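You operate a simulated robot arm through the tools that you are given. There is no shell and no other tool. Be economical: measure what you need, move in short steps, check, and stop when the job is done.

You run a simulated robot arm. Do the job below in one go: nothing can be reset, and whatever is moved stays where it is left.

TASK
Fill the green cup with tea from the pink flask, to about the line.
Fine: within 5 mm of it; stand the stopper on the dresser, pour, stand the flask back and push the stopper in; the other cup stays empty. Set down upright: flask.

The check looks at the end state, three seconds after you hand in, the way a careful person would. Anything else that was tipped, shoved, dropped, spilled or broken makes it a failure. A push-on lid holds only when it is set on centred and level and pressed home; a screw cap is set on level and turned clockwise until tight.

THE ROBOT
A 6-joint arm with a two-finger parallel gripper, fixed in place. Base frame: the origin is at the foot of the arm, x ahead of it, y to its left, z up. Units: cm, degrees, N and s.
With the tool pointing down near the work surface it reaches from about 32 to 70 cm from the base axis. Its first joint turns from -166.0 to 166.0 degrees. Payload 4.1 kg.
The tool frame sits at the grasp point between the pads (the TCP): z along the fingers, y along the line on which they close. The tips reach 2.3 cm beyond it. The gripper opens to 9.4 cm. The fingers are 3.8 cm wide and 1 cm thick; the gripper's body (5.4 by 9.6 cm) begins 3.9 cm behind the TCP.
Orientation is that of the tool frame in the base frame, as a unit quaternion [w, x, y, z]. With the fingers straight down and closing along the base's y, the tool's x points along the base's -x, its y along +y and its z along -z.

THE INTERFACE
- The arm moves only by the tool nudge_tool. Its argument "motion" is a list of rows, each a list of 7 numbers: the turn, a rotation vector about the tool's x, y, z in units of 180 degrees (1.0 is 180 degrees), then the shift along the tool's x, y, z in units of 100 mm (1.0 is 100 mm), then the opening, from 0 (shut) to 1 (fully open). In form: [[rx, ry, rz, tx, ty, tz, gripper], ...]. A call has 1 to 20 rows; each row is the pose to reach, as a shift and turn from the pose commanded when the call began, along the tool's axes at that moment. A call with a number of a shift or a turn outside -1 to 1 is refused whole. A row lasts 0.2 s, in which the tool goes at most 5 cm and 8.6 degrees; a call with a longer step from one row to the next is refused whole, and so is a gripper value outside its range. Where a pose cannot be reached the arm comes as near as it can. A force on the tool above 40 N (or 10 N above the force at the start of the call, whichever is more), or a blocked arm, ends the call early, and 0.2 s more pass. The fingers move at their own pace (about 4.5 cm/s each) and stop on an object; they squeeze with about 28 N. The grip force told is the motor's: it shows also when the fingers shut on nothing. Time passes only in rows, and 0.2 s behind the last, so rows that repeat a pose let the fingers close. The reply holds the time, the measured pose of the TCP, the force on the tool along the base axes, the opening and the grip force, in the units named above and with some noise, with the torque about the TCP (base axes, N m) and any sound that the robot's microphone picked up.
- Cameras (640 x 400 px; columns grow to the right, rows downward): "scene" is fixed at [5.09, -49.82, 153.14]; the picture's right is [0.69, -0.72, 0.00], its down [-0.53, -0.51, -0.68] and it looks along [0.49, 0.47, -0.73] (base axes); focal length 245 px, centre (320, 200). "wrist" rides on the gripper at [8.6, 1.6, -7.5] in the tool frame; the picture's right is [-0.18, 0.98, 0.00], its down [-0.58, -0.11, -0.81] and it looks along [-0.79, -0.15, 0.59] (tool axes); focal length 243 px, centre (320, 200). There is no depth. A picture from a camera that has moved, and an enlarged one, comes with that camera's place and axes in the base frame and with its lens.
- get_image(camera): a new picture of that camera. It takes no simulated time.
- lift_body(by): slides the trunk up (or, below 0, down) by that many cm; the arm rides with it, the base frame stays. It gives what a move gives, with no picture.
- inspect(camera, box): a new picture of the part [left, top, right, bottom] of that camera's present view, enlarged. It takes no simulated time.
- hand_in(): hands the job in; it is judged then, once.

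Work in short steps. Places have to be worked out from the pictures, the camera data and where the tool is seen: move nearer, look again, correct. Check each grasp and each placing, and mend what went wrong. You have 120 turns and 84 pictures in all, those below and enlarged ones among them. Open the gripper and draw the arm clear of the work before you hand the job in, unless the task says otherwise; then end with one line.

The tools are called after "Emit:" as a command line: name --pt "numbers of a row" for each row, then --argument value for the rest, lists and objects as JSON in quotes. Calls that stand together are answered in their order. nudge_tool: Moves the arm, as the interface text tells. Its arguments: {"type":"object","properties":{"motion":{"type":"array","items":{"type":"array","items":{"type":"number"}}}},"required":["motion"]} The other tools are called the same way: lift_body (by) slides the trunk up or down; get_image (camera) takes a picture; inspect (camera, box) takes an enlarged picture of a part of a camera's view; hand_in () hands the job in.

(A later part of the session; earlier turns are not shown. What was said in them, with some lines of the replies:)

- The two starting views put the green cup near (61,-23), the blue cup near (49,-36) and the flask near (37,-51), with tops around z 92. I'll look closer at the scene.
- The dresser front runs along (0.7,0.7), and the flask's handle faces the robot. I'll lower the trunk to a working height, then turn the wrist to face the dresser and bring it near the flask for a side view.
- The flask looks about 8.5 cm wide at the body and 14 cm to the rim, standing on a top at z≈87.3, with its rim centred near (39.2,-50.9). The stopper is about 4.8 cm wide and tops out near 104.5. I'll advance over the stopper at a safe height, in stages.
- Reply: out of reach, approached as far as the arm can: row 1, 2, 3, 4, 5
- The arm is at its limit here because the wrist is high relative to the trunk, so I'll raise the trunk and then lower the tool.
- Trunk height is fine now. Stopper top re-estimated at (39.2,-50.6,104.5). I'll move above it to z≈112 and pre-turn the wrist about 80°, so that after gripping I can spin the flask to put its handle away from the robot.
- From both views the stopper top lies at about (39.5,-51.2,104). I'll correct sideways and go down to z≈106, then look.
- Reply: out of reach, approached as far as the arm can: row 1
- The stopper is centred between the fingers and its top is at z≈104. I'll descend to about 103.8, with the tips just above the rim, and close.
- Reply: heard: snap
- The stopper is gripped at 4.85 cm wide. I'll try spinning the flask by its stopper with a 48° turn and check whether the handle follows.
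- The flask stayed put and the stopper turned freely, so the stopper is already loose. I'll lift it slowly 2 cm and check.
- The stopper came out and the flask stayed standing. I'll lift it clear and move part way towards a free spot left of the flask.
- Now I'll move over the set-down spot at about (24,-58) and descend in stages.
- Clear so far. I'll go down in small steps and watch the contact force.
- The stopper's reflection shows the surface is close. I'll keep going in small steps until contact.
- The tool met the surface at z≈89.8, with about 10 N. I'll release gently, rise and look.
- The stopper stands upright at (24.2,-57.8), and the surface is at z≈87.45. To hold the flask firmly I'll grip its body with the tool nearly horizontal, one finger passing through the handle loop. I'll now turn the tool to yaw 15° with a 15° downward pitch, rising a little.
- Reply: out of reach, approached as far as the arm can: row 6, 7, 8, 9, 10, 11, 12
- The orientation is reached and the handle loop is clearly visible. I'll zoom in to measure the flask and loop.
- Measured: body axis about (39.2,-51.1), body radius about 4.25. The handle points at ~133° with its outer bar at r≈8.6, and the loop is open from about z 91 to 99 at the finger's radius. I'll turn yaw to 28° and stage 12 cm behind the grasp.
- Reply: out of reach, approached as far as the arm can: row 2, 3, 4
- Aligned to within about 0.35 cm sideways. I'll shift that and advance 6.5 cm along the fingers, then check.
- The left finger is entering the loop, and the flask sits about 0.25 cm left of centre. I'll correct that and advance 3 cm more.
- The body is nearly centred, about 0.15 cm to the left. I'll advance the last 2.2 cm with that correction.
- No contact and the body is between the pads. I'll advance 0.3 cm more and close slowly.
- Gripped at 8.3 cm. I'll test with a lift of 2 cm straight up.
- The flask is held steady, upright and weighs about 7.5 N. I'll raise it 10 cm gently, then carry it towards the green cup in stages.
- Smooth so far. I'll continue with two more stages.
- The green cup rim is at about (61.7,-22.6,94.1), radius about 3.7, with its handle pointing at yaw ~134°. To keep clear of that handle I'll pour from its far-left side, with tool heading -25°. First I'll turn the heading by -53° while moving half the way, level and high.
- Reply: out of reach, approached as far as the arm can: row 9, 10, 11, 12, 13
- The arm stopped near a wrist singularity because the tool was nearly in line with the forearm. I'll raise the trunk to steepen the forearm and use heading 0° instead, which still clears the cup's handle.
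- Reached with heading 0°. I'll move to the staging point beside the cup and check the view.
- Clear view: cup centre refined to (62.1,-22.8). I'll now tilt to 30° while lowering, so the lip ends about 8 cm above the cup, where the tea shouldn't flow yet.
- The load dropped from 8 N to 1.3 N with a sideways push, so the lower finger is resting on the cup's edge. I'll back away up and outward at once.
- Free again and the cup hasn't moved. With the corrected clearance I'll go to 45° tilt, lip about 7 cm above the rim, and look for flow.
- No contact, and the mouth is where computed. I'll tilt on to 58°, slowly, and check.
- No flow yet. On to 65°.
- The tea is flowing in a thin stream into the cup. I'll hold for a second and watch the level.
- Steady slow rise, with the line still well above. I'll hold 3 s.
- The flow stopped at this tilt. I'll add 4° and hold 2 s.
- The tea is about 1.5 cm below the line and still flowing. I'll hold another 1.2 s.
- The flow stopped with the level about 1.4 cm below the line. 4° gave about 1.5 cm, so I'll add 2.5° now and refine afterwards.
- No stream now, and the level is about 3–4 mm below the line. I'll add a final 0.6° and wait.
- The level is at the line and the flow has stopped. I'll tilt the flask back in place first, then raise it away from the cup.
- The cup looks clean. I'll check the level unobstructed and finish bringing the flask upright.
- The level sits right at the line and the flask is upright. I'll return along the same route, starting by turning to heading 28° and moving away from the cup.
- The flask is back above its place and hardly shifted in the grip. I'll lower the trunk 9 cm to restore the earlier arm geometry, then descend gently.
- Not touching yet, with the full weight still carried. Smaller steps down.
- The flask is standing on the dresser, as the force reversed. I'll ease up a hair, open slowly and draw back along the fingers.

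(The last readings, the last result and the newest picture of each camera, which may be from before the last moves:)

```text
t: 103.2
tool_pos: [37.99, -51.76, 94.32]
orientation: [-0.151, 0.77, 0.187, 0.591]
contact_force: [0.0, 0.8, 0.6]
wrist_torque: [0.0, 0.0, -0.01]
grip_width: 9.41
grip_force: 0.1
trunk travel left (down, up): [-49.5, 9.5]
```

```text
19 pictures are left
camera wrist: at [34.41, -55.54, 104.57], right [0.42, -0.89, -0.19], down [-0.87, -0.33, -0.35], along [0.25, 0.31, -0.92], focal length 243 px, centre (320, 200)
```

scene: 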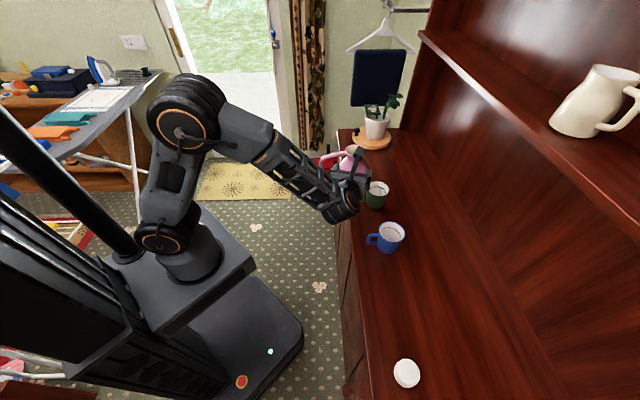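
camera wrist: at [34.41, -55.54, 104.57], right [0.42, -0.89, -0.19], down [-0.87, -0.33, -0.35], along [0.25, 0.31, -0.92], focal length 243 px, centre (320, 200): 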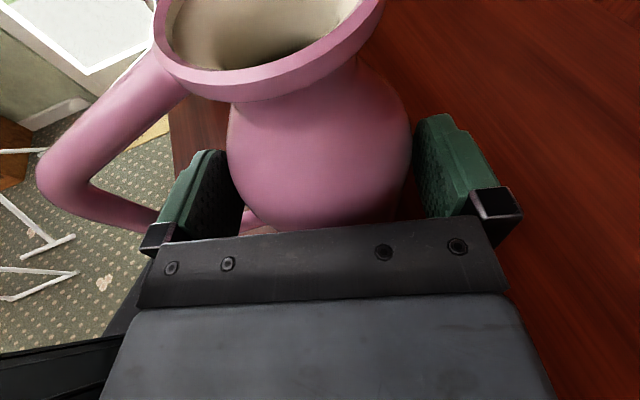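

Released cleanly and the flask stands. Backing straight out 10 cm, then rising.

Emit:
nudge_tool --pt "0 0 0 0 0 -0.1 1" --pt "0 0 0 0 0 -0.25 1" --pt "0 0 0 0 0 -0.4 1" --pt "0 0 0 0 0 -0.6 1" --pt "0 0 0 0 0 -0.8 1" --pt "0 0 0 0 0 -1 1" --pt "0 0 0 0 0 -1 1"

Emit:
nudge_tool --pt "0 0 0 0.15 0 -0.1 1" --pt "0 0 0 0.35 0 -0.2 1" --pt "0 0 0 0.55 0 -0.3 1" --pt "0 0 0 0.75 0 -0.35 1" --pt "0 0 0 0.75 0 -0.35 1"

Emit:
get_image --camera "wrist"

Emit:
inspect --camera "scene" --box '[350, 240, 490, 400]'

```text
t: 104.8
tool_pos: [29.47, -56.34, 96.91]
orientation: [-0.15, 0.77, 0.186, 0.591]
contact_force: [0.0, -0.3, -0.5]
wrist_torque: [0.0, -0.01, -0.02]
grip_width: 9.41
grip_force: 0.0
trunk travel left (down, up): [-49.5, 9.5]
```

```text
t: 106.0
tool_pos: [28.28, -56.73, 105.09]
orientation: [-0.151, 0.77, 0.186, 0.592]
contact_force: [0.1, -1.1, -1.0]
wrist_torque: [-0.04, -0.03, 0.01]
grip_width: 9.43
grip_force: 0.1
out of reach, approached as far as the arm can: row 3
trunk travel left (down, up): [-49.5, 9.5]
```

```text
18 pictures are left
camera wrist: at [24.61, -60.57, 115.37], right [0.42, -0.89, -0.19], down [-0.87, -0.33, -0.35], along [0.25, 0.31, -0.92], focal length 243 px, centre (320, 200)
```

wrist: 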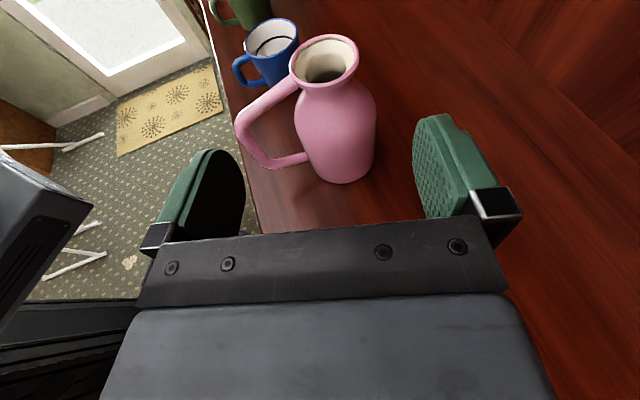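

```text
2.50 times, centred on (420, 320) of scene
camera zoom: at [5.09, -49.82, 153.14], right [0.69, -0.72, 0.0], down [-0.53, -0.51, -0.68], along [0.49, 0.47, -0.73], focal length 612 px, centre (70, -100)
```

zoom: 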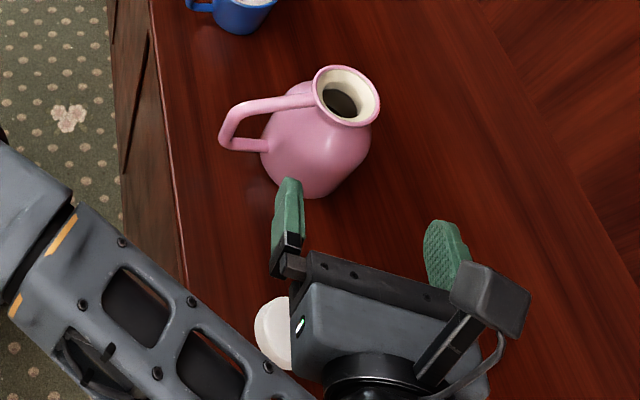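

The flask stands upright where it was. I'll turn the tool back to pointing down above the stopper at (24.2,-57.8).

Emit:
nudge_tool --pt "0.0207 -0.0272 -0.027 -0.008 -0.008 -0.03 1" --pt "0.0414 -0.0543 -0.054 -0.016 -0.015 -0.06 1" --pt "0.0621 -0.0815 -0.081 -0.025 -0.023 -0.09 1" --pt "0.0828 -0.1086 -0.108 -0.033 -0.03 -0.12 1" --pt "0.1035 -0.1358 -0.135 -0.041 -0.038 -0.15 1" --pt "0.1242 -0.1629 -0.162 -0.05 -0.045 -0.18 1" --pt "0.1448 -0.1901 -0.189 -0.058 -0.053 -0.21 1" --pt "0.1655 -0.2172 -0.216 -0.066 -0.06 -0.25 1" --pt "0.1862 -0.2444 -0.243 -0.074 -0.068 -0.28 1" --pt "0.2069 -0.2715 -0.27 -0.082 -0.075 -0.31 1" --pt "0.2276 -0.2987 -0.297 -0.09 -0.083 -0.34 1" --pt "0.2483 -0.3258 -0.324 -0.099 -0.09 -0.37 1" --pt "0.269 -0.353 -0.351 -0.107 -0.098 -0.398 1" --pt "0.269 -0.353 -0.351 -0.107 -0.098 -0.398 1"

Emit:
get_image --camera "wrist"

```text
t: 109.0
tool_pos: [24.51, -59.12, 105.43]
orientation: [-0.011, 0.641, 0.767, 0.029]
contact_force: [-1.1, -0.2, -0.6]
wrist_torque: [0.01, -0.02, -0.04]
grip_width: 9.41
grip_force: 0.0
out of reach, approached as far as the arm can: row 1, 2, 3, 4, 5, 6, 7, 8, 9, 10, 11, 12, 13, 14
trunk travel left (down, up): [-49.5, 9.5]
```

```text
16 pictures are left
camera wrist: at [24.43, -50.74, 113.37], right [1.0, -0.01, 0.02], down [-0.02, -0.64, 0.77], along [0.01, -0.77, -0.64], focal length 243 px, centre (320, 200)
```

wrist: 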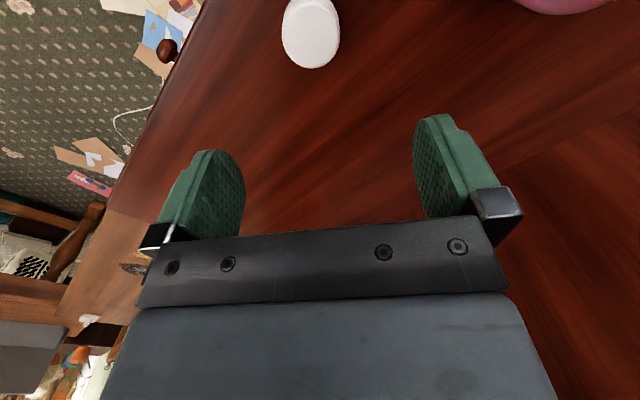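

Slightly off because of reach, with about 3.5° of tilt. I'll go lower, level the tool and centre it over the stopper.

Emit:
nudge_tool --pt "0 0 0 0.03 0 0.15 1" --pt "0.003 -0.006 0 0.06 0 0.3 1" --pt "0.0065 -0.012 0 0.09 -0.003 0.45 1" --pt "0.0096 -0.0172 0 0.12 -0.006 0.6 1" --pt "0.0096 -0.0172 0 0.12 -0.006 0.7 1" --pt "0.0096 -0.0172 0 0.12 -0.006 0.7 1"

Emit:
get_image --camera "wrist"

```text
t: 110.4
tool_pos: [25.38, -60.94, 100.39]
orientation: [-0.001, 0.642, 0.767, 0.001]
contact_force: [0.0, -0.6, -0.7]
wrist_torque: [0.01, 0.0, -0.02]
grip_width: 9.43
grip_force: 0.1
out of reach, approached as far as the arm can: row 1, 2, 3, 4, 5, 6
trunk travel left (down, up): [-49.5, 9.5]
```

```text
15 pictures are left
camera wrist: at [25.47, -52.07, 107.97], right [1.0, -0.01, 0.0], down [-0.01, -0.59, 0.81], along [-0.01, -0.81, -0.59], focal length 243 px, centre (320, 200)
```

wrist: 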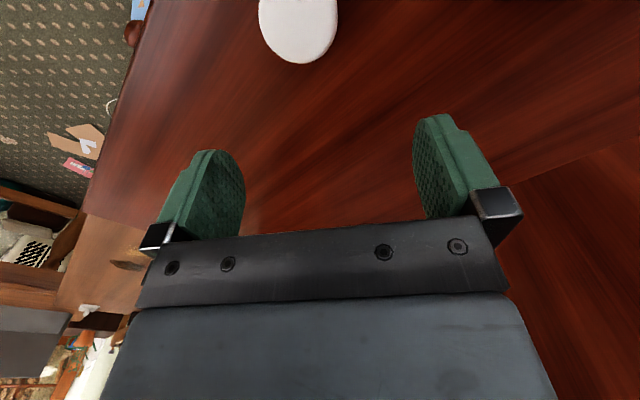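

The tool is level now but 3 cm off. I'll shift towards the stopper.

Emit:
nudge_tool --pt "0 0 0 0.1 -0.02 0 1" --pt "0 0 0 0.2 -0.04 0 1" --pt "0 0 0 0.326 -0.063 0 1" --pt "0 0 0 0.326 -0.063 0 1"

```text
t: 111.4
tool_pos: [25.25, -60.96, 100.59]
orientation: [-0.001, 0.642, 0.767, 0.0]
contact_force: [-0.9, 0.2, 0.0]
wrist_torque: [0.02, -0.02, 0.0]
grip_width: 9.41
grip_force: 0.1
out of reach, approached as far as the arm can: row 1, 2, 3, 4
trunk travel left (down, up): [-49.5, 9.5]
```

It isn't moving closer, so I suspect the wrist joints took a flipped configuration. I'll look at the arm.

Emit:
get_image --camera "scene"

```text
14 pictures are left
```

scene: 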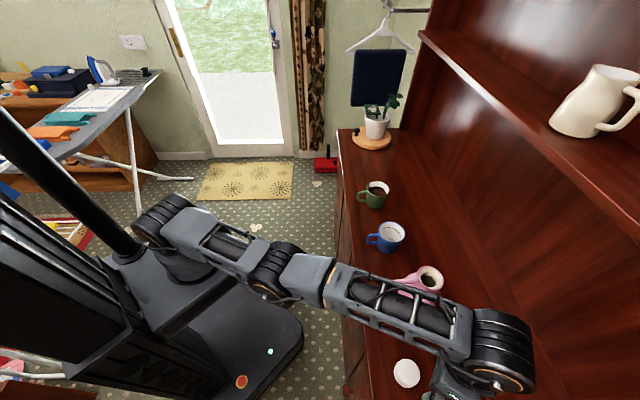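

The arm is stretched nearly straight at the elbow. I'll try a larger inward and upward pull to get it to bend again.

Emit:
nudge_tool --pt "0 0 0 0.2 0 0 1" --pt "0 0 0 0.45 0 0 1" --pt "0 0 0 0.7 0 0 1" --pt "0 0 0 0.95 0 0 1" --pt "0 0 0 0.95 0 0 1" --pt "0 0 0 0.95 0 0 1"

```text
t: 112.8
tool_pos: [25.83, -60.71, 101.47]
orientation: [0.0, 0.642, 0.767, 0.001]
contact_force: [-0.8, -0.8, 0.2]
wrist_torque: [-0.02, -0.02, -0.01]
grip_width: 9.4
grip_force: 0.1
out of reach, approached as far as the arm can: row 1, 2, 3, 4, 5, 6
trunk travel left (down, up): [-49.5, 9.5]
```

Still stuck. I'll rotate back towards the horizontal orientation, which was reachable, to unwind the elbow.

Emit:
nudge_tool --pt "-0.0225 0.0234 0.0294 0 0 -0.05 1" --pt "-0.045 0.0469 0.0587 0 0 -0.1 1" --pt "-0.0675 0.0703 0.0881 0 0 -0.15 1" --pt "-0.09 0.0937 0.1174 0 0 -0.2 1" --pt "-0.1125 0.1171 0.1468 0 0 -0.2 1" --pt "-0.135 0.1406 0.1761 0 0 -0.2 1" --pt "-0.1575 0.164 0.2055 0 0 -0.2 1" --pt "-0.18 0.1874 0.2349 0 0 -0.2 1" --pt "-0.2025 0.2109 0.2642 0 0 -0.2 1" --pt "-0.225 0.2343 0.2936 0 0 -0.2 1" --pt "-0.2475 0.2577 0.3229 0 0 -0.2 1" --pt "-0.27 0.2811 0.3523 0 0 -0.2 1" --pt "-0.2925 0.3046 0.3816 0 0 -0.2 1" --pt "-0.315 0.328 0.411 0 0 -0.2 1" --pt "-0.315 0.328 0.411 0 0 -0.2 1"

Emit:
get_image --camera "scene"

```text
t: 116.0
tool_pos: [25.74, -60.99, 103.04]
orientation: [-0.067, 0.789, 0.084, 0.605]
contact_force: [0.1, 0.6, -0.2]
wrist_torque: [0.01, -0.02, -0.03]
grip_width: 9.39
grip_force: 0.1
out of reach, approached as far as the arm can: row 1, 2, 3, 4, 5, 6, 7, 8, 9, 10, 11, 12, 13
trunk travel left (down, up): [-49.5, 9.5]
```

```text
13 pictures are left
```

scene: 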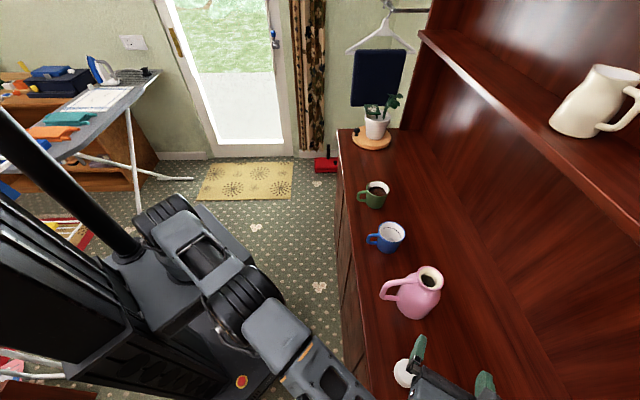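

Horizontal again and reachable. I'll pull the tool inward nearer the robot before turning it down, to avoid the stretched elbow.

Emit:
nudge_tool --pt "0 0 0 0.1 -0.25 -0.07 1" --pt "0 0 0 0.2 -0.5 -0.14 1" --pt "0 0 0 0.3 -0.75 -0.21 1" --pt "0 0 0 0.39 -1 -0.28 1" --pt "0 0 0 0.39 -1 -0.28 1"

Emit:
nudge_tool --pt "0 0 0 0.1 -0.25 -0.07 1" --pt "0 0 0 0.2 -0.5 -0.14 1" --pt "0 0 0 0.3 -0.75 -0.21 1" --pt "0 0 0 0.39 -1 -0.28 1" --pt "0 0 0 0.39 -1 -0.28 1"

```text
t: 117.2
tool_pos: [21.88, -51.4, 107.43]
orientation: [-0.065, 0.788, 0.084, 0.606]
contact_force: [0.5, 0.0, 0.2]
wrist_torque: [0.03, 0.02, 0.01]
grip_width: 9.41
grip_force: 0.1
trunk travel left (down, up): [-49.5, 9.5]
```

```text
t: 118.4
tool_pos: [18.06, -42.06, 112.01]
orientation: [-0.066, 0.788, 0.084, 0.606]
contact_force: [0.1, -0.2, 0.5]
wrist_torque: [-0.03, -0.03, 0.0]
grip_width: 9.41
grip_force: 0.0
trunk travel left (down, up): [-49.5, 9.5]
```

Reachable. Now I'll turn the tool to point down here, with the camera side towards the robot.

Emit:
nudge_tool --pt "0.0239 -0.0199 -0.0312 0 0 0 1" --pt "0.0477 -0.0399 -0.0623 0 0 0 1" --pt "0.0716 -0.0598 -0.0935 0 0 0 1" --pt "0.0955 -0.0797 -0.1247 0 0 0 1" --pt "0.1193 -0.0997 -0.1558 0 0 0 1" --pt "0.1432 -0.1196 -0.187 0 0 0 1" --pt "0.1671 -0.1395 -0.2182 0 0 0 1" --pt "0.1909 -0.1595 -0.2493 0 0 0 1" --pt "0.2148 -0.1794 -0.2805 0 0 0 1" --pt "0.2387 -0.1993 -0.3117 0 0 0 1" --pt "0.2625 -0.2193 -0.3428 0 0 0 1" --pt "0.2864 -0.2392 -0.374 0 0 0 1" --pt "0.3103 -0.2591 -0.4052 0 0 0 1" --pt "0.3341 -0.2791 -0.4363 0 0 0 1" --pt "0.358 -0.299 -0.4675 0 0 0 1" --pt "0.358 -0.299 -0.4675 0 0 0 1"

```text
t: 121.8
tool_pos: [18.32, -42.14, 111.9]
orientation: [0.0, 0.554, 0.833, 0.001]
contact_force: [0.5, 0.7, -0.3]
wrist_torque: [0.04, 0.03, 0.02]
grip_width: 9.41
grip_force: 0.1
trunk travel left (down, up): [-49.5, 9.5]
```

Level and pointing down. I'll go over the stopper in two moves.

Emit:
nudge_tool --pt "0 0 0 -0.2 0 0.15 1" --pt "0 0 0 -0.42 -0.01 0.3 1" --pt "0 0 0 -0.63 -0.02 0.45 1" --pt "0 0 0 -0.84 -0.03 0.6 1" --pt "0 0 0 -0.84 -0.03 0.6 1"

Emit:
nudge_tool --pt "0 0 0 -0.2 0 0.15 1" --pt "0 0 0 -0.42 -0.01 0.3 1" --pt "0 0 0 -0.63 -0.02 0.45 1" --pt "0 0 0 -0.84 -0.03 0.6 1" --pt "0 0 0 -0.84 -0.03 0.6 1"

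Emit:
get_image --camera "wrist"

```text
t: 123.0
tool_pos: [20.96, -50.07, 105.92]
orientation: [0.0, 0.555, 0.832, 0.002]
contact_force: [0.6, -0.3, -0.3]
wrist_torque: [0.0, -0.02, 0.0]
grip_width: 9.39
grip_force: 0.1
trunk travel left (down, up): [-49.5, 9.5]
```

```text
t: 124.2
tool_pos: [23.95, -57.84, 99.81]
orientation: [0.0, 0.555, 0.832, 0.002]
contact_force: [-0.2, -0.4, 0.1]
wrist_torque: [0.02, -0.02, -0.02]
grip_width: 9.38
grip_force: 0.0
trunk travel left (down, up): [-49.5, 9.5]
```

```text
12 pictures are left
camera wrist: at [22.13, -49.19, 107.36], right [0.98, 0.21, 0.0], down [0.12, -0.58, 0.81], along [0.17, -0.79, -0.59], focal length 243 px, centre (320, 200)
```

wrist: 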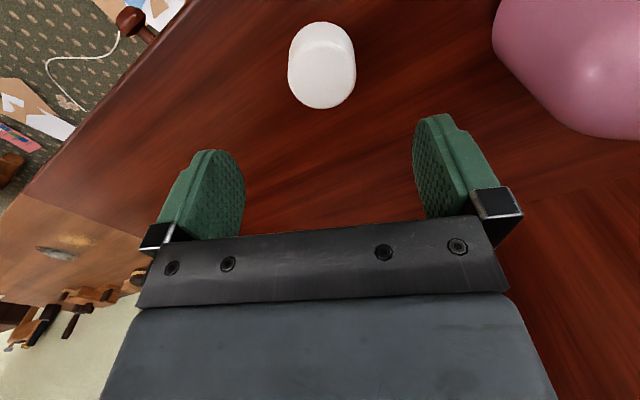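

Aligned exactly as when I released it. I'll descend to z≈90 and grip.

Emit:
nudge_tool --pt "0 0 0 0.0 0.01 0.25 1" --pt "0 0 0 0 0.01 0.5 1" --pt "0 0 0 0 0.01 0.75 1" --pt "0 0 0 0 0.01 0.9 1" --pt "0 0 0 0 0.01 0.98 1" --pt "0 0 0 0 0.01 0.98 1" --pt "0 0 0 0 0.01 0.98 0.75" --pt "0 0 0 0 0.01 0.98 0.6" --pt "0 0 0 0 0.01 0.98 0.5" --pt "0 0 0 0 0.01 0.98 0.4" --pt "0 0 0 0 0.01 0.98 0.3" --pt "0 0 0 0 0.01 0.98 0.3" --pt "0 0 0 0 0.01 0.98 0.3"

Emit:
nudge_tool --pt "0 0 0 0 0 -0.1 0.3" --pt "0 0 0 0 0 -0.3 0.3" --pt "0 0 0 0 0 -0.5 0.3" --pt "0 0 0 0 0 -0.75 0.3" --pt "0 0 0 0 0 -1 0.3" --pt "0 0 0 0 0 -1 0.3"

Emit:
inspect --camera "wrist" --box '[200, 60, 440, 240]'

```text
t: 127.0
tool_pos: [24.15, -57.92, 90.07]
orientation: [0.0, 0.555, 0.832, 0.002]
contact_force: [1.1, -0.5, 0.2]
wrist_torque: [-0.02, 0.02, -0.02]
grip_width: 4.81
grip_force: 27.7
trunk travel left (down, up): [-49.5, 9.5]
```

```text
t: 128.4
tool_pos: [24.18, -57.76, 100.2]
orientation: [0.001, 0.555, 0.832, 0.002]
contact_force: [-0.4, 0.4, -0.2]
wrist_torque: [0.03, 0.0, 0.02]
grip_width: 4.84
grip_force: 27.9
trunk travel left (down, up): [-49.5, 9.5]
```

```text
2.22 times, centred on (320, 150) of wrist
camera zoom: at [22.33, -49.13, 107.72], right [0.98, 0.21, 0.0], down [0.12, -0.58, 0.81], along [0.17, -0.79, -0.59], focal length 539 px, centre (320, 311)
```

zoom: 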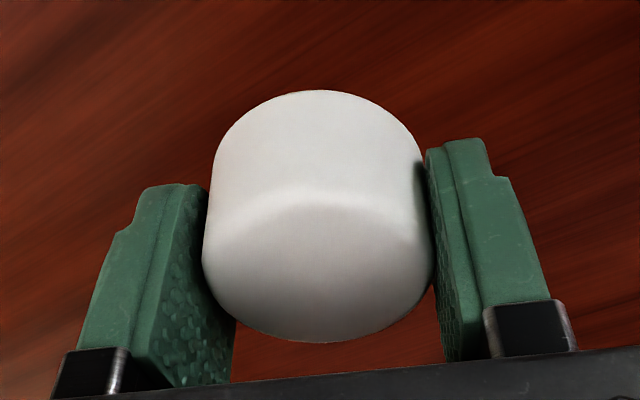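

The stopper is held level. I'll carry it up and across to above the flask mouth at about (39.4,-51.2).

Emit:
nudge_tool --pt "0 0 0 0 0 -0.25 0.3" --pt "0 0 0 0 0 -0.5 0.3" --pt "0 0 0 0 0 -0.75 0.3" --pt "0 0 0 0 0 -1 0.3" --pt "0 0 0 0 0.2 -1 0.3" --pt "0 0 0 0 0.4 -1 0.3" --pt "0 0 0 0.005 0.6 -1 0.3" --pt "0 0 0 0.01 0.8 -1 0.3" --pt "0 0 0 0.01 0.8 -1 0.3"

Emit:
nudge_tool --pt "0 0 0 0 0.2 0 0.3" --pt "0 0 0 0 0.4 0 0.3" --pt "0 0 0 0.005 0.6 0 0.3" --pt "0 0 0 0.01 0.75 0 0.3" --pt "0 0 0 0.011 0.85 0 0.3" --pt "0 0 0 0.011 0.85 0 0.3" --pt "0 0 0 0.011 0.85 0.2 0.3" --pt "0 0 0 0.011 0.85 0.2 0.3"

Emit:
get_image --camera "wrist"

Emit:
inspect --camera "scene" --box '[380, 220, 480, 320]'

```text
t: 130.4
tool_pos: [31.58, -54.7, 110.23]
orientation: [0.0, 0.555, 0.832, 0.003]
contact_force: [-0.4, 0.2, -0.3]
wrist_torque: [0.02, 0.02, 0.04]
grip_width: 4.82
grip_force: 28.5
trunk travel left (down, up): [-49.5, 9.5]
```

```text
t: 132.2
tool_pos: [39.23, -51.3, 108.2]
orientation: [0.001, 0.555, 0.832, 0.001]
contact_force: [0.3, 0.2, -0.2]
wrist_torque: [0.03, 0.0, -0.02]
grip_width: 4.83
grip_force: 27.8
trunk travel left (down, up): [-49.5, 9.5]
```

```text
10 pictures are left
camera wrist: at [37.39, -42.68, 115.68], right [0.98, 0.21, 0.0], down [0.12, -0.58, 0.81], along [0.17, -0.79, -0.59], focal length 243 px, centre (320, 200)
```

wrist: 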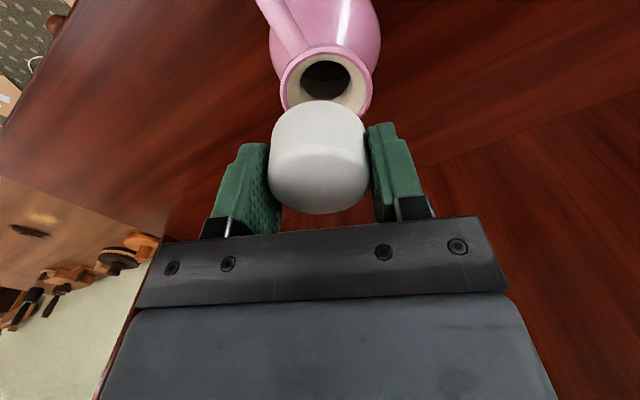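

```text
4.00 times, centred on (430, 270) of scene
camera zoom: at [5.09, -49.82, 153.14], right [0.69, -0.72, 0.0], down [-0.53, -0.51, -0.68], along [0.49, 0.47, -0.73], focal length 980 px, centre (-120, -80)
```

zoom: 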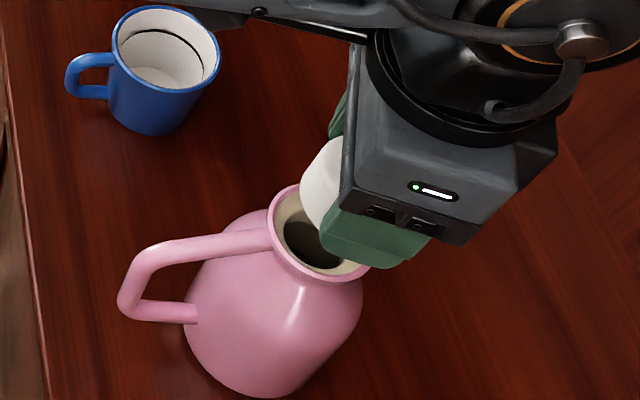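

Compared with the earlier removal view, the mouth lies +0.2 (tool x) and +0.45 (tool y) from the stopper. I'll correct that, lower to about z 105.8 and compare directly with the removal picture.

Emit:
nudge_tool --pt "0 0 0 0.011 0.022 0 0.3" --pt "0 0 0 0.022 0.045 0.05 0.3" --pt "0 0 0 0.022 0.045 0.15 0.3" --pt "0 0 0 0.022 0.045 0.24 0.3" --pt "0 0 0 0.022 0.045 0.24 0.3"

Emit:
inspect --camera "wrist" --box '[200, 0, 440, 150]'

```text
t: 133.4
tool_pos: [39.6, -50.88, 105.69]
orientation: [0.0, 0.555, 0.832, 0.001]
contact_force: [-0.2, 0.2, 0.2]
wrist_torque: [0.01, -0.02, -0.05]
grip_width: 4.8
grip_force: 27.9
trunk travel left (down, up): [-49.5, 9.5]
```

```text
2.67 times, centred on (320, 75) of wrist
camera zoom: at [37.8, -42.25, 113.28], right [0.98, 0.21, 0.0], down [0.12, -0.58, 0.81], along [0.17, -0.79, -0.59], focal length 647 px, centre (320, 533)
```

zoom: 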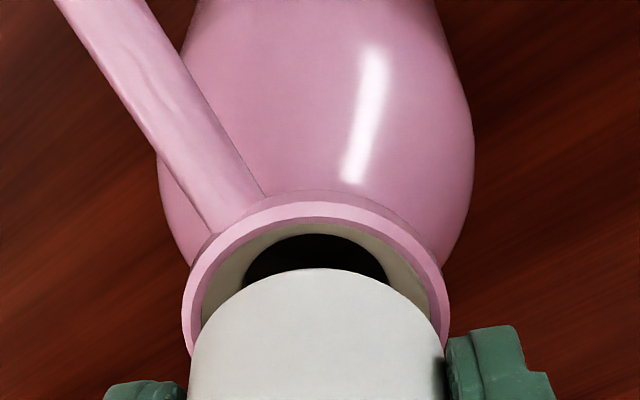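

The mouth and stopper agree sideways; there's about 0.1 cm left along tool x. I'll apply it and lower in small steps while watching the force.

Emit:
nudge_tool --pt "0 0 0 0.01 0 0 0.3" --pt "0 0 0 0.01 0 0.04 0.3" --pt "0 0 0 0.01 0 0.08 0.3" --pt "0 0 0 0.01 0 0.08 0.3"

Emit:
nudge_tool --pt "0 0 0 0 0 0.02 0.3" --pt "0 0 0 0 0 0.04 0.3" --pt "0 0 0 0 0 0.04 0.3"

```text
t: 134.4
tool_pos: [39.55, -50.85, 105.3]
orientation: [0.004, 0.554, 0.832, -0.001]
contact_force: [1.4, -3.1, 20.4]
wrist_torque: [0.18, 0.14, 0.11]
grip_width: 4.82
grip_force: 29.0
trunk travel left (down, up): [-49.5, 9.5]
```

```text
t: 135.2
tool_pos: [39.34, -50.76, 104.67]
orientation: [0.002, 0.556, 0.831, 0.002]
contact_force: [0.4, -3.8, 21.1]
wrist_torque: [0.1, 0.2, 0.06]
grip_width: 4.82
grip_force: 27.9
trunk travel left (down, up): [-49.5, 9.5]
```

Contact from z≈105.3 at about 20 N, with some side force. I'll look before pressing further.

Emit:
inspect --camera "wrist" --box '[200, 30, 440, 230]'

```text
2.00 times, centred on (320, 130) of wrist
camera zoom: at [37.61, -42.08, 112.24], right [0.98, 0.21, 0.0], down [0.12, -0.58, 0.81], along [0.17, -0.79, -0.59], focal length 485 px, centre (320, 340)
```

zoom: 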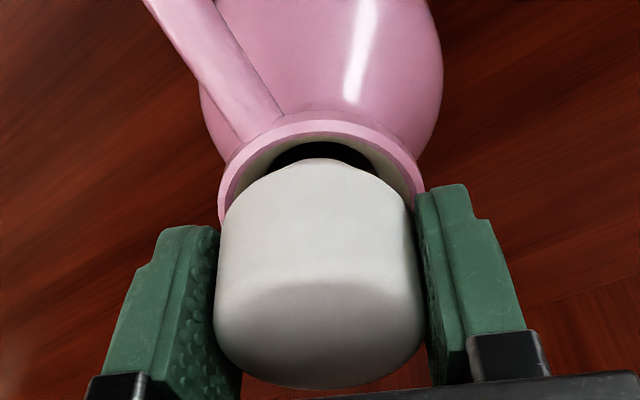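

The stopper is sitting on the rim edge and has slid up about 0.6 cm in the fingers. The side force and image both say it must go about 0.2 cm towards -y. I'll unload, shift and try again gently.

Emit:
nudge_tool --pt "0 0 0 0 0 -0.06 0.3" --pt "0 0 0 0 0 -0.08 0.3" --pt "0 0 0 -0.02 0 -0.08 0.3" --pt "0 0 0 -0.02 0 -0.08 0.3"

Emit:
inspect --camera "wrist" --box '[200, 30, 440, 230]'

```text
t: 136.2
tool_pos: [39.73, -50.93, 105.31]
orientation: [0.0, 0.554, 0.832, 0.002]
contact_force: [0.7, 0.4, -0.6]
wrist_torque: [0.05, -0.01, 0.03]
grip_width: 4.81
grip_force: 27.9
trunk travel left (down, up): [-49.5, 9.5]
```

```text
2.00 times, centred on (320, 130) of wrist
camera zoom: at [37.81, -42.31, 112.9], right [0.98, 0.21, 0.0], down [0.12, -0.58, 0.8], along [0.17, -0.79, -0.59], focal length 485 px, centre (320, 340)
```

zoom: 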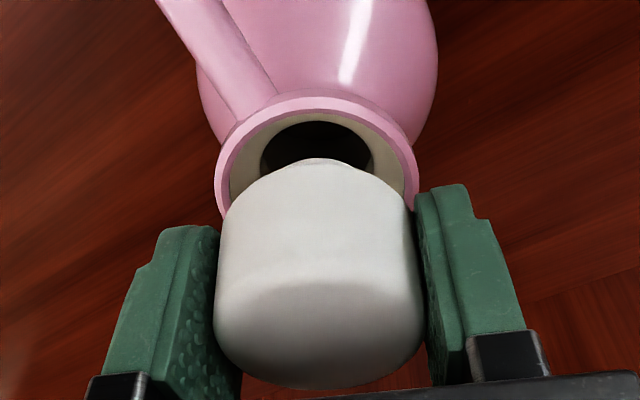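

Unloaded. Relative to the tool the mouth is now at about (+0.1,-0.1), and the stopper itself sits +0.1 in x, so only a 0.1 cm y correction is left. I'll lower again in small steps.

Emit:
nudge_tool --pt "0 0 0 0 -0.01 0.03 0.3" --pt "0 0 0 0 -0.01 0.06 0.3" --pt "0 0 0 0 -0.01 0.075 0.3" --pt "0 0 0 0 -0.01 0.075 0.3"

Emit:
nudge_tool --pt "0 0 0 0 0 0.02 0.3" --pt "0 0 0 0 0 0.03 0.3"

```text
t: 137.2
tool_pos: [39.63, -51.04, 104.74]
orientation: [0.0, 0.554, 0.832, 0.002]
contact_force: [0.7, -0.1, -0.4]
wrist_torque: [-0.01, 0.0, 0.01]
grip_width: 4.78
grip_force: 28.6
trunk travel left (down, up): [-49.5, 9.5]
```

```text
t: 137.8
tool_pos: [39.64, -51.0, 104.26]
orientation: [0.0, 0.555, 0.832, 0.002]
contact_force: [0.5, 0.4, 0.5]
wrist_torque: [0.01, 0.0, 0.0]
grip_width: 4.82
grip_force: 28.4
trunk travel left (down, up): [-49.5, 9.5]
```

It's now below the former sticking height with no force, so it's entering. I'll continue down.

Emit:
nudge_tool --pt "0 0 0 0 0 0.015 0.3" --pt "0 0 0 0 0 0.03 0.3" --pt "0 0 0 0 0 0.03 0.3"

Emit:
nudge_tool --pt "0 0 0 0 0 0.015 0.3" --pt "0 0 0 0 0 0.03 0.3" --pt "0 0 0 0 0 0.03 0.3"

```text
t: 138.6
tool_pos: [39.63, -51.14, 104.04]
orientation: [0.001, 0.555, 0.832, 0.002]
contact_force: [0.6, -0.7, 0.5]
wrist_torque: [0.02, -0.01, 0.03]
grip_width: 4.79
grip_force: 27.4
trunk travel left (down, up): [-49.5, 9.5]
```

```text
t: 139.4
tool_pos: [39.58, -51.15, 103.68]
orientation: [0.001, 0.555, 0.832, 0.002]
contact_force: [-0.1, 0.0, -0.2]
wrist_torque: [0.01, 0.04, -0.03]
grip_width: 4.8
grip_force: 27.7
trunk travel left (down, up): [-49.5, 9.5]
```

Emit:
nudge_tool --pt "0 0 0 0 0 0.015 0.3" --pt "0 0 0 0 0 0.025 0.3" --pt "0 0 0 0 0 0.025 0.3"

Emit:
inspect --camera "wrist" --box '[200, 30, 440, 230]'

```text
t: 140.2
tool_pos: [39.55, -51.05, 103.59]
orientation: [0.001, 0.555, 0.832, 0.002]
contact_force: [1.8, -0.8, 5.7]
wrist_torque: [-0.04, 0.18, -0.03]
grip_width: 4.79
grip_force: 28.3
trunk travel left (down, up): [-49.5, 9.5]
```

```text
2.00 times, centred on (320, 130) of wrist
camera zoom: at [37.77, -42.34, 111.15], right [0.98, 0.21, 0.0], down [0.12, -0.58, 0.81], along [0.17, -0.79, -0.59], focal length 485 px, centre (320, 340)
```

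zoom: 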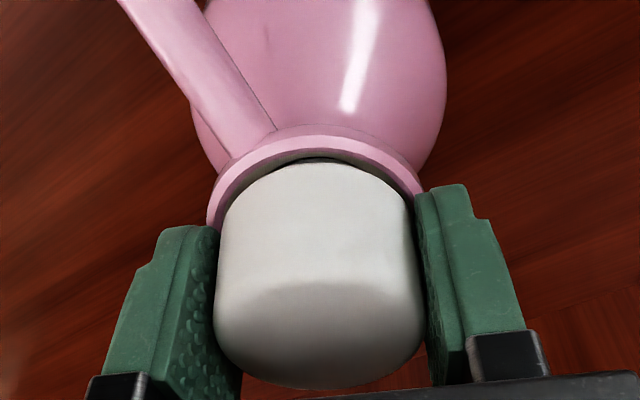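

The stopper is inside the rim all round, with first contact at 5.7 N. Pressing it home.

Emit:
nudge_tool --pt "0 0 0 0 0 0.015 0.3" --pt "0 0 0 0 0 0.03 0.3" --pt "0 0 0 0 0 0.045 0.3" --pt "0 0 0 0 0 0.06 0.3"

```text
t: 141.2
tool_pos: [39.67, -51.02, 103.61]
orientation: [0.007, 0.555, 0.832, -0.002]
contact_force: [1.6, -1.8, 10.8]
wrist_torque: [0.06, 0.27, -0.06]
grip_width: 4.79
grip_force: 28.0
trunk travel left (down, up): [-49.5, 9.5]
stopped in row 4: the force on the tool passed its limit at 42 N (the readings are from after the stop); the commanded pose is now the measured one
```

It hit the 40 N limit with no snap, possibly because the fingertips are on the rim. I'll release, rise, close the fingers and press on the stopper's top instead.

Emit:
nudge_tool --pt "0 0 0 0 0 -0.03 0.3" --pt "0 0 0 0 0 -0.03 0.6" --pt "0 0 0 0 0 -0.03 0.8" --pt "0 0 0 0 0 -0.03 1" --pt "0 0 0 0 0 -0.03 1" --pt "0 0 0 0 0 -0.03 1" --pt "0 0 0 0 0 -0.2 1" --pt "0 0 0 0 0 -0.4 1" --pt "0 0 0 0 0 -0.5 1" --pt "0 0 0 0 0 -0.5 1"

Emit:
inspect --camera "wrist" --box '[230, 0, 410, 150]'

```text
t: 143.4
tool_pos: [39.72, -51.03, 108.55]
orientation: [0.005, 0.554, 0.832, 0.0]
contact_force: [0.1, 0.1, -0.2]
wrist_torque: [0.0, 0.0, -0.04]
grip_width: 9.4
grip_force: 0.1
trunk travel left (down, up): [-49.5, 9.5]
```

```text
2.67 times, centred on (320, 75) of wrist
camera zoom: at [37.77, -42.33, 115.96], right [0.98, 0.21, 0.01], down [0.12, -0.57, 0.81], along [0.17, -0.79, -0.59], focal length 647 px, centre (320, 533)
```

zoom: 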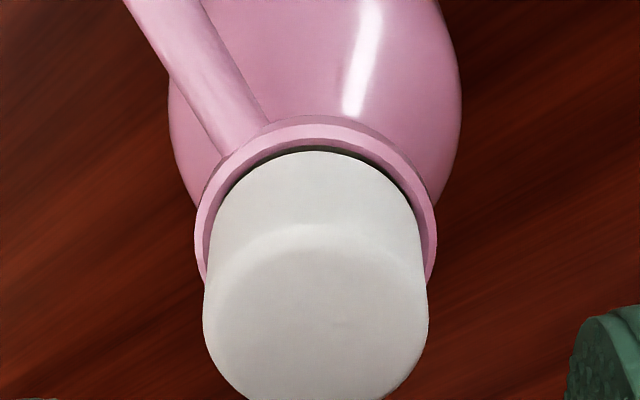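

It sits in the mouth and looks level. I'll close the fingers and press on the centre of its top.

Emit:
nudge_tool --pt "0 0 0 0.005 -0.006 -0.1 0.7" --pt "0 0 0 0.005 -0.006 -0.1 0.4" --pt "0 0 0 0.005 -0.006 -0.1 0.1" --pt "0 0 0 0.005 -0.006 -0.1 0" --pt "0 0 0 0.005 -0.006 -0.1 0" --pt "0 0 0 0.005 -0.006 -0.1 0" --pt "0 0 0 0.005 -0.006 0 0" --pt "0 0 0 0.005 -0.006 0.08 0" --pt "0 0 0 0.005 -0.006 0.14 0" --pt "0 0 0 0.005 -0.006 0.17 0"

Emit:
nudge_tool --pt "0 0 0 0 0 0.015 0" --pt "0 0 0 0 0 0.03 0" --pt "0 0 0 0 0 0.045 0" --pt "0 0 0 0 0 0.06 0" --pt "0 0 0 0 0 0.075 0" --pt "0 0 0 0 0 0.09 0"

```text
t: 145.6
tool_pos: [39.46, -51.1, 106.96]
orientation: [0.008, 0.555, 0.832, -0.003]
contact_force: [-0.7, -0.8, 13.8]
wrist_torque: [0.2, 0.1, 0.07]
grip_width: 0.01
grip_force: 27.9
trunk travel left (down, up): [-49.5, 9.5]
heard: snap
```

```text
t: 146.4
tool_pos: [39.52, -50.97, 107.04]
orientation: [0.011, 0.555, 0.832, -0.004]
contact_force: [-3.4, 3.2, 11.1]
wrist_torque: [0.25, 0.13, 0.0]
grip_width: 0.01
grip_force: 27.8
trunk travel left (down, up): [-49.5, 9.5]
stopped in row 3: the force on the tool passed its limit at 41 N (the readings are from after the stop); the commanded pose is now the measured one
```

A snap was heard and a further 41 N moved nothing, so the stopper is home. I'll rise, open the gripper, draw back towards the robot and check.

Emit:
nudge_tool --pt "0 0 0 0 0 -0.1 0" --pt "0 0 0 0 0 -0.3 0" --pt "0 0 0 0 0 -0.5 0.2" --pt "0 0 0 0.2 0 -0.5 0.5" --pt "0 0 0 0.45 0 -0.5 0.8" --pt "0 0 0 0.7 0 -0.5 1" --pt "0 0 0 0.95 0 -0.5 1" --pt "0 0 0 0.95 0 -0.5 1"

Emit:
nudge_tool --pt "0 0 0 0.2 0 0 1" --pt "0 0 0 0.45 0 0 1" --pt "0 0 0 0.7 0 0 1" --pt "0 0 0 0.95 0 0 1" --pt "0 0 0 0.95 0 0 1"

Emit:
inspect --camera "scene" --box '[340, 160, 480, 340]'

Emit:
get_image --camera "wrist"

```text
t: 148.2
tool_pos: [35.87, -42.33, 111.71]
orientation: [0.01, 0.554, 0.832, -0.002]
contact_force: [0.4, 0.6, 0.0]
wrist_torque: [0.02, -0.01, 0.02]
grip_width: 9.42
grip_force: 0.1
trunk travel left (down, up): [-49.5, 9.5]
```

```text
t: 149.4
tool_pos: [32.27, -33.4, 111.32]
orientation: [0.01, 0.555, 0.832, -0.002]
contact_force: [0.0, -0.2, -0.4]
wrist_torque: [0.02, -0.01, 0.03]
grip_width: 9.39
grip_force: 0.1
trunk travel left (down, up): [-49.5, 9.5]
```

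```text
2.22 times, centred on (410, 250) of scene
camera zoom: at [5.09, -49.82, 153.14], right [0.69, -0.72, 0.0], down [-0.53, -0.51, -0.68], along [0.49, 0.47, -0.73], focal length 544 px, centre (120, 89)
```

zoom: 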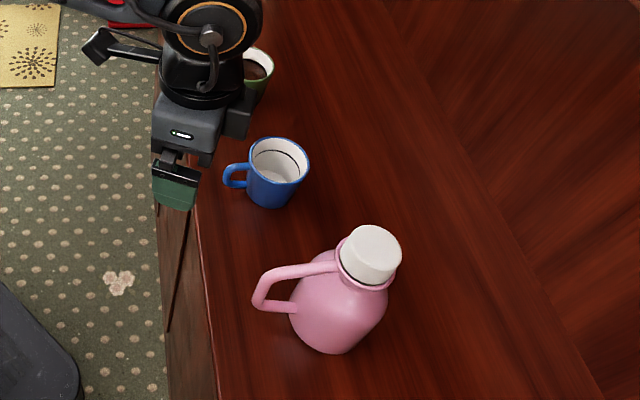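

```text
2 pictures are left
camera wrist: at [30.34, -24.56, 118.71], right [0.98, 0.21, 0.01], down [0.11, -0.57, 0.82], along [0.18, -0.8, -0.58], focal length 243 px, centre (320, 200)
```

wrist: 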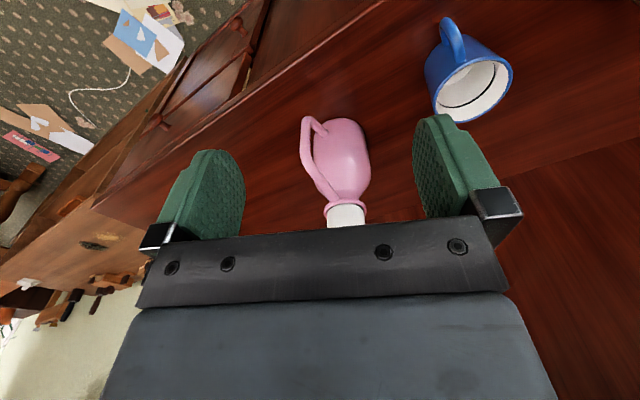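

The flask looks just as it did at the start: upright, stoppered and in its place. The blue cup is empty and the green cup is filled to the line. I'll draw back a little more, then hand in.

Emit:
nudge_tool --pt "0 0 0 0.2 0 0 1" --pt "0 0 0 0.45 0 0 1" --pt "0 0 0 0.6 0 0 1" --pt "0 0 0 0.6 0 0 1"

Emit:
hand_in

```text
t: 150.4
tool_pos: [30.05, -28.1, 111.21]
orientation: [0.011, 0.555, 0.832, -0.003]
contact_force: [0.0, -0.1, 0.0]
wrist_torque: [0.02, 0.04, -0.04]
grip_width: 9.4
grip_force: 0.1
trunk travel left (down, up): [-49.5, 9.5]
```

```text
The job is handed in.
```

The job is handed in: the green cup holds tea to the line, the flask stands upright in its place with the stopper pressed in until it snapped, the blue cup is empty, and I saw no spills.
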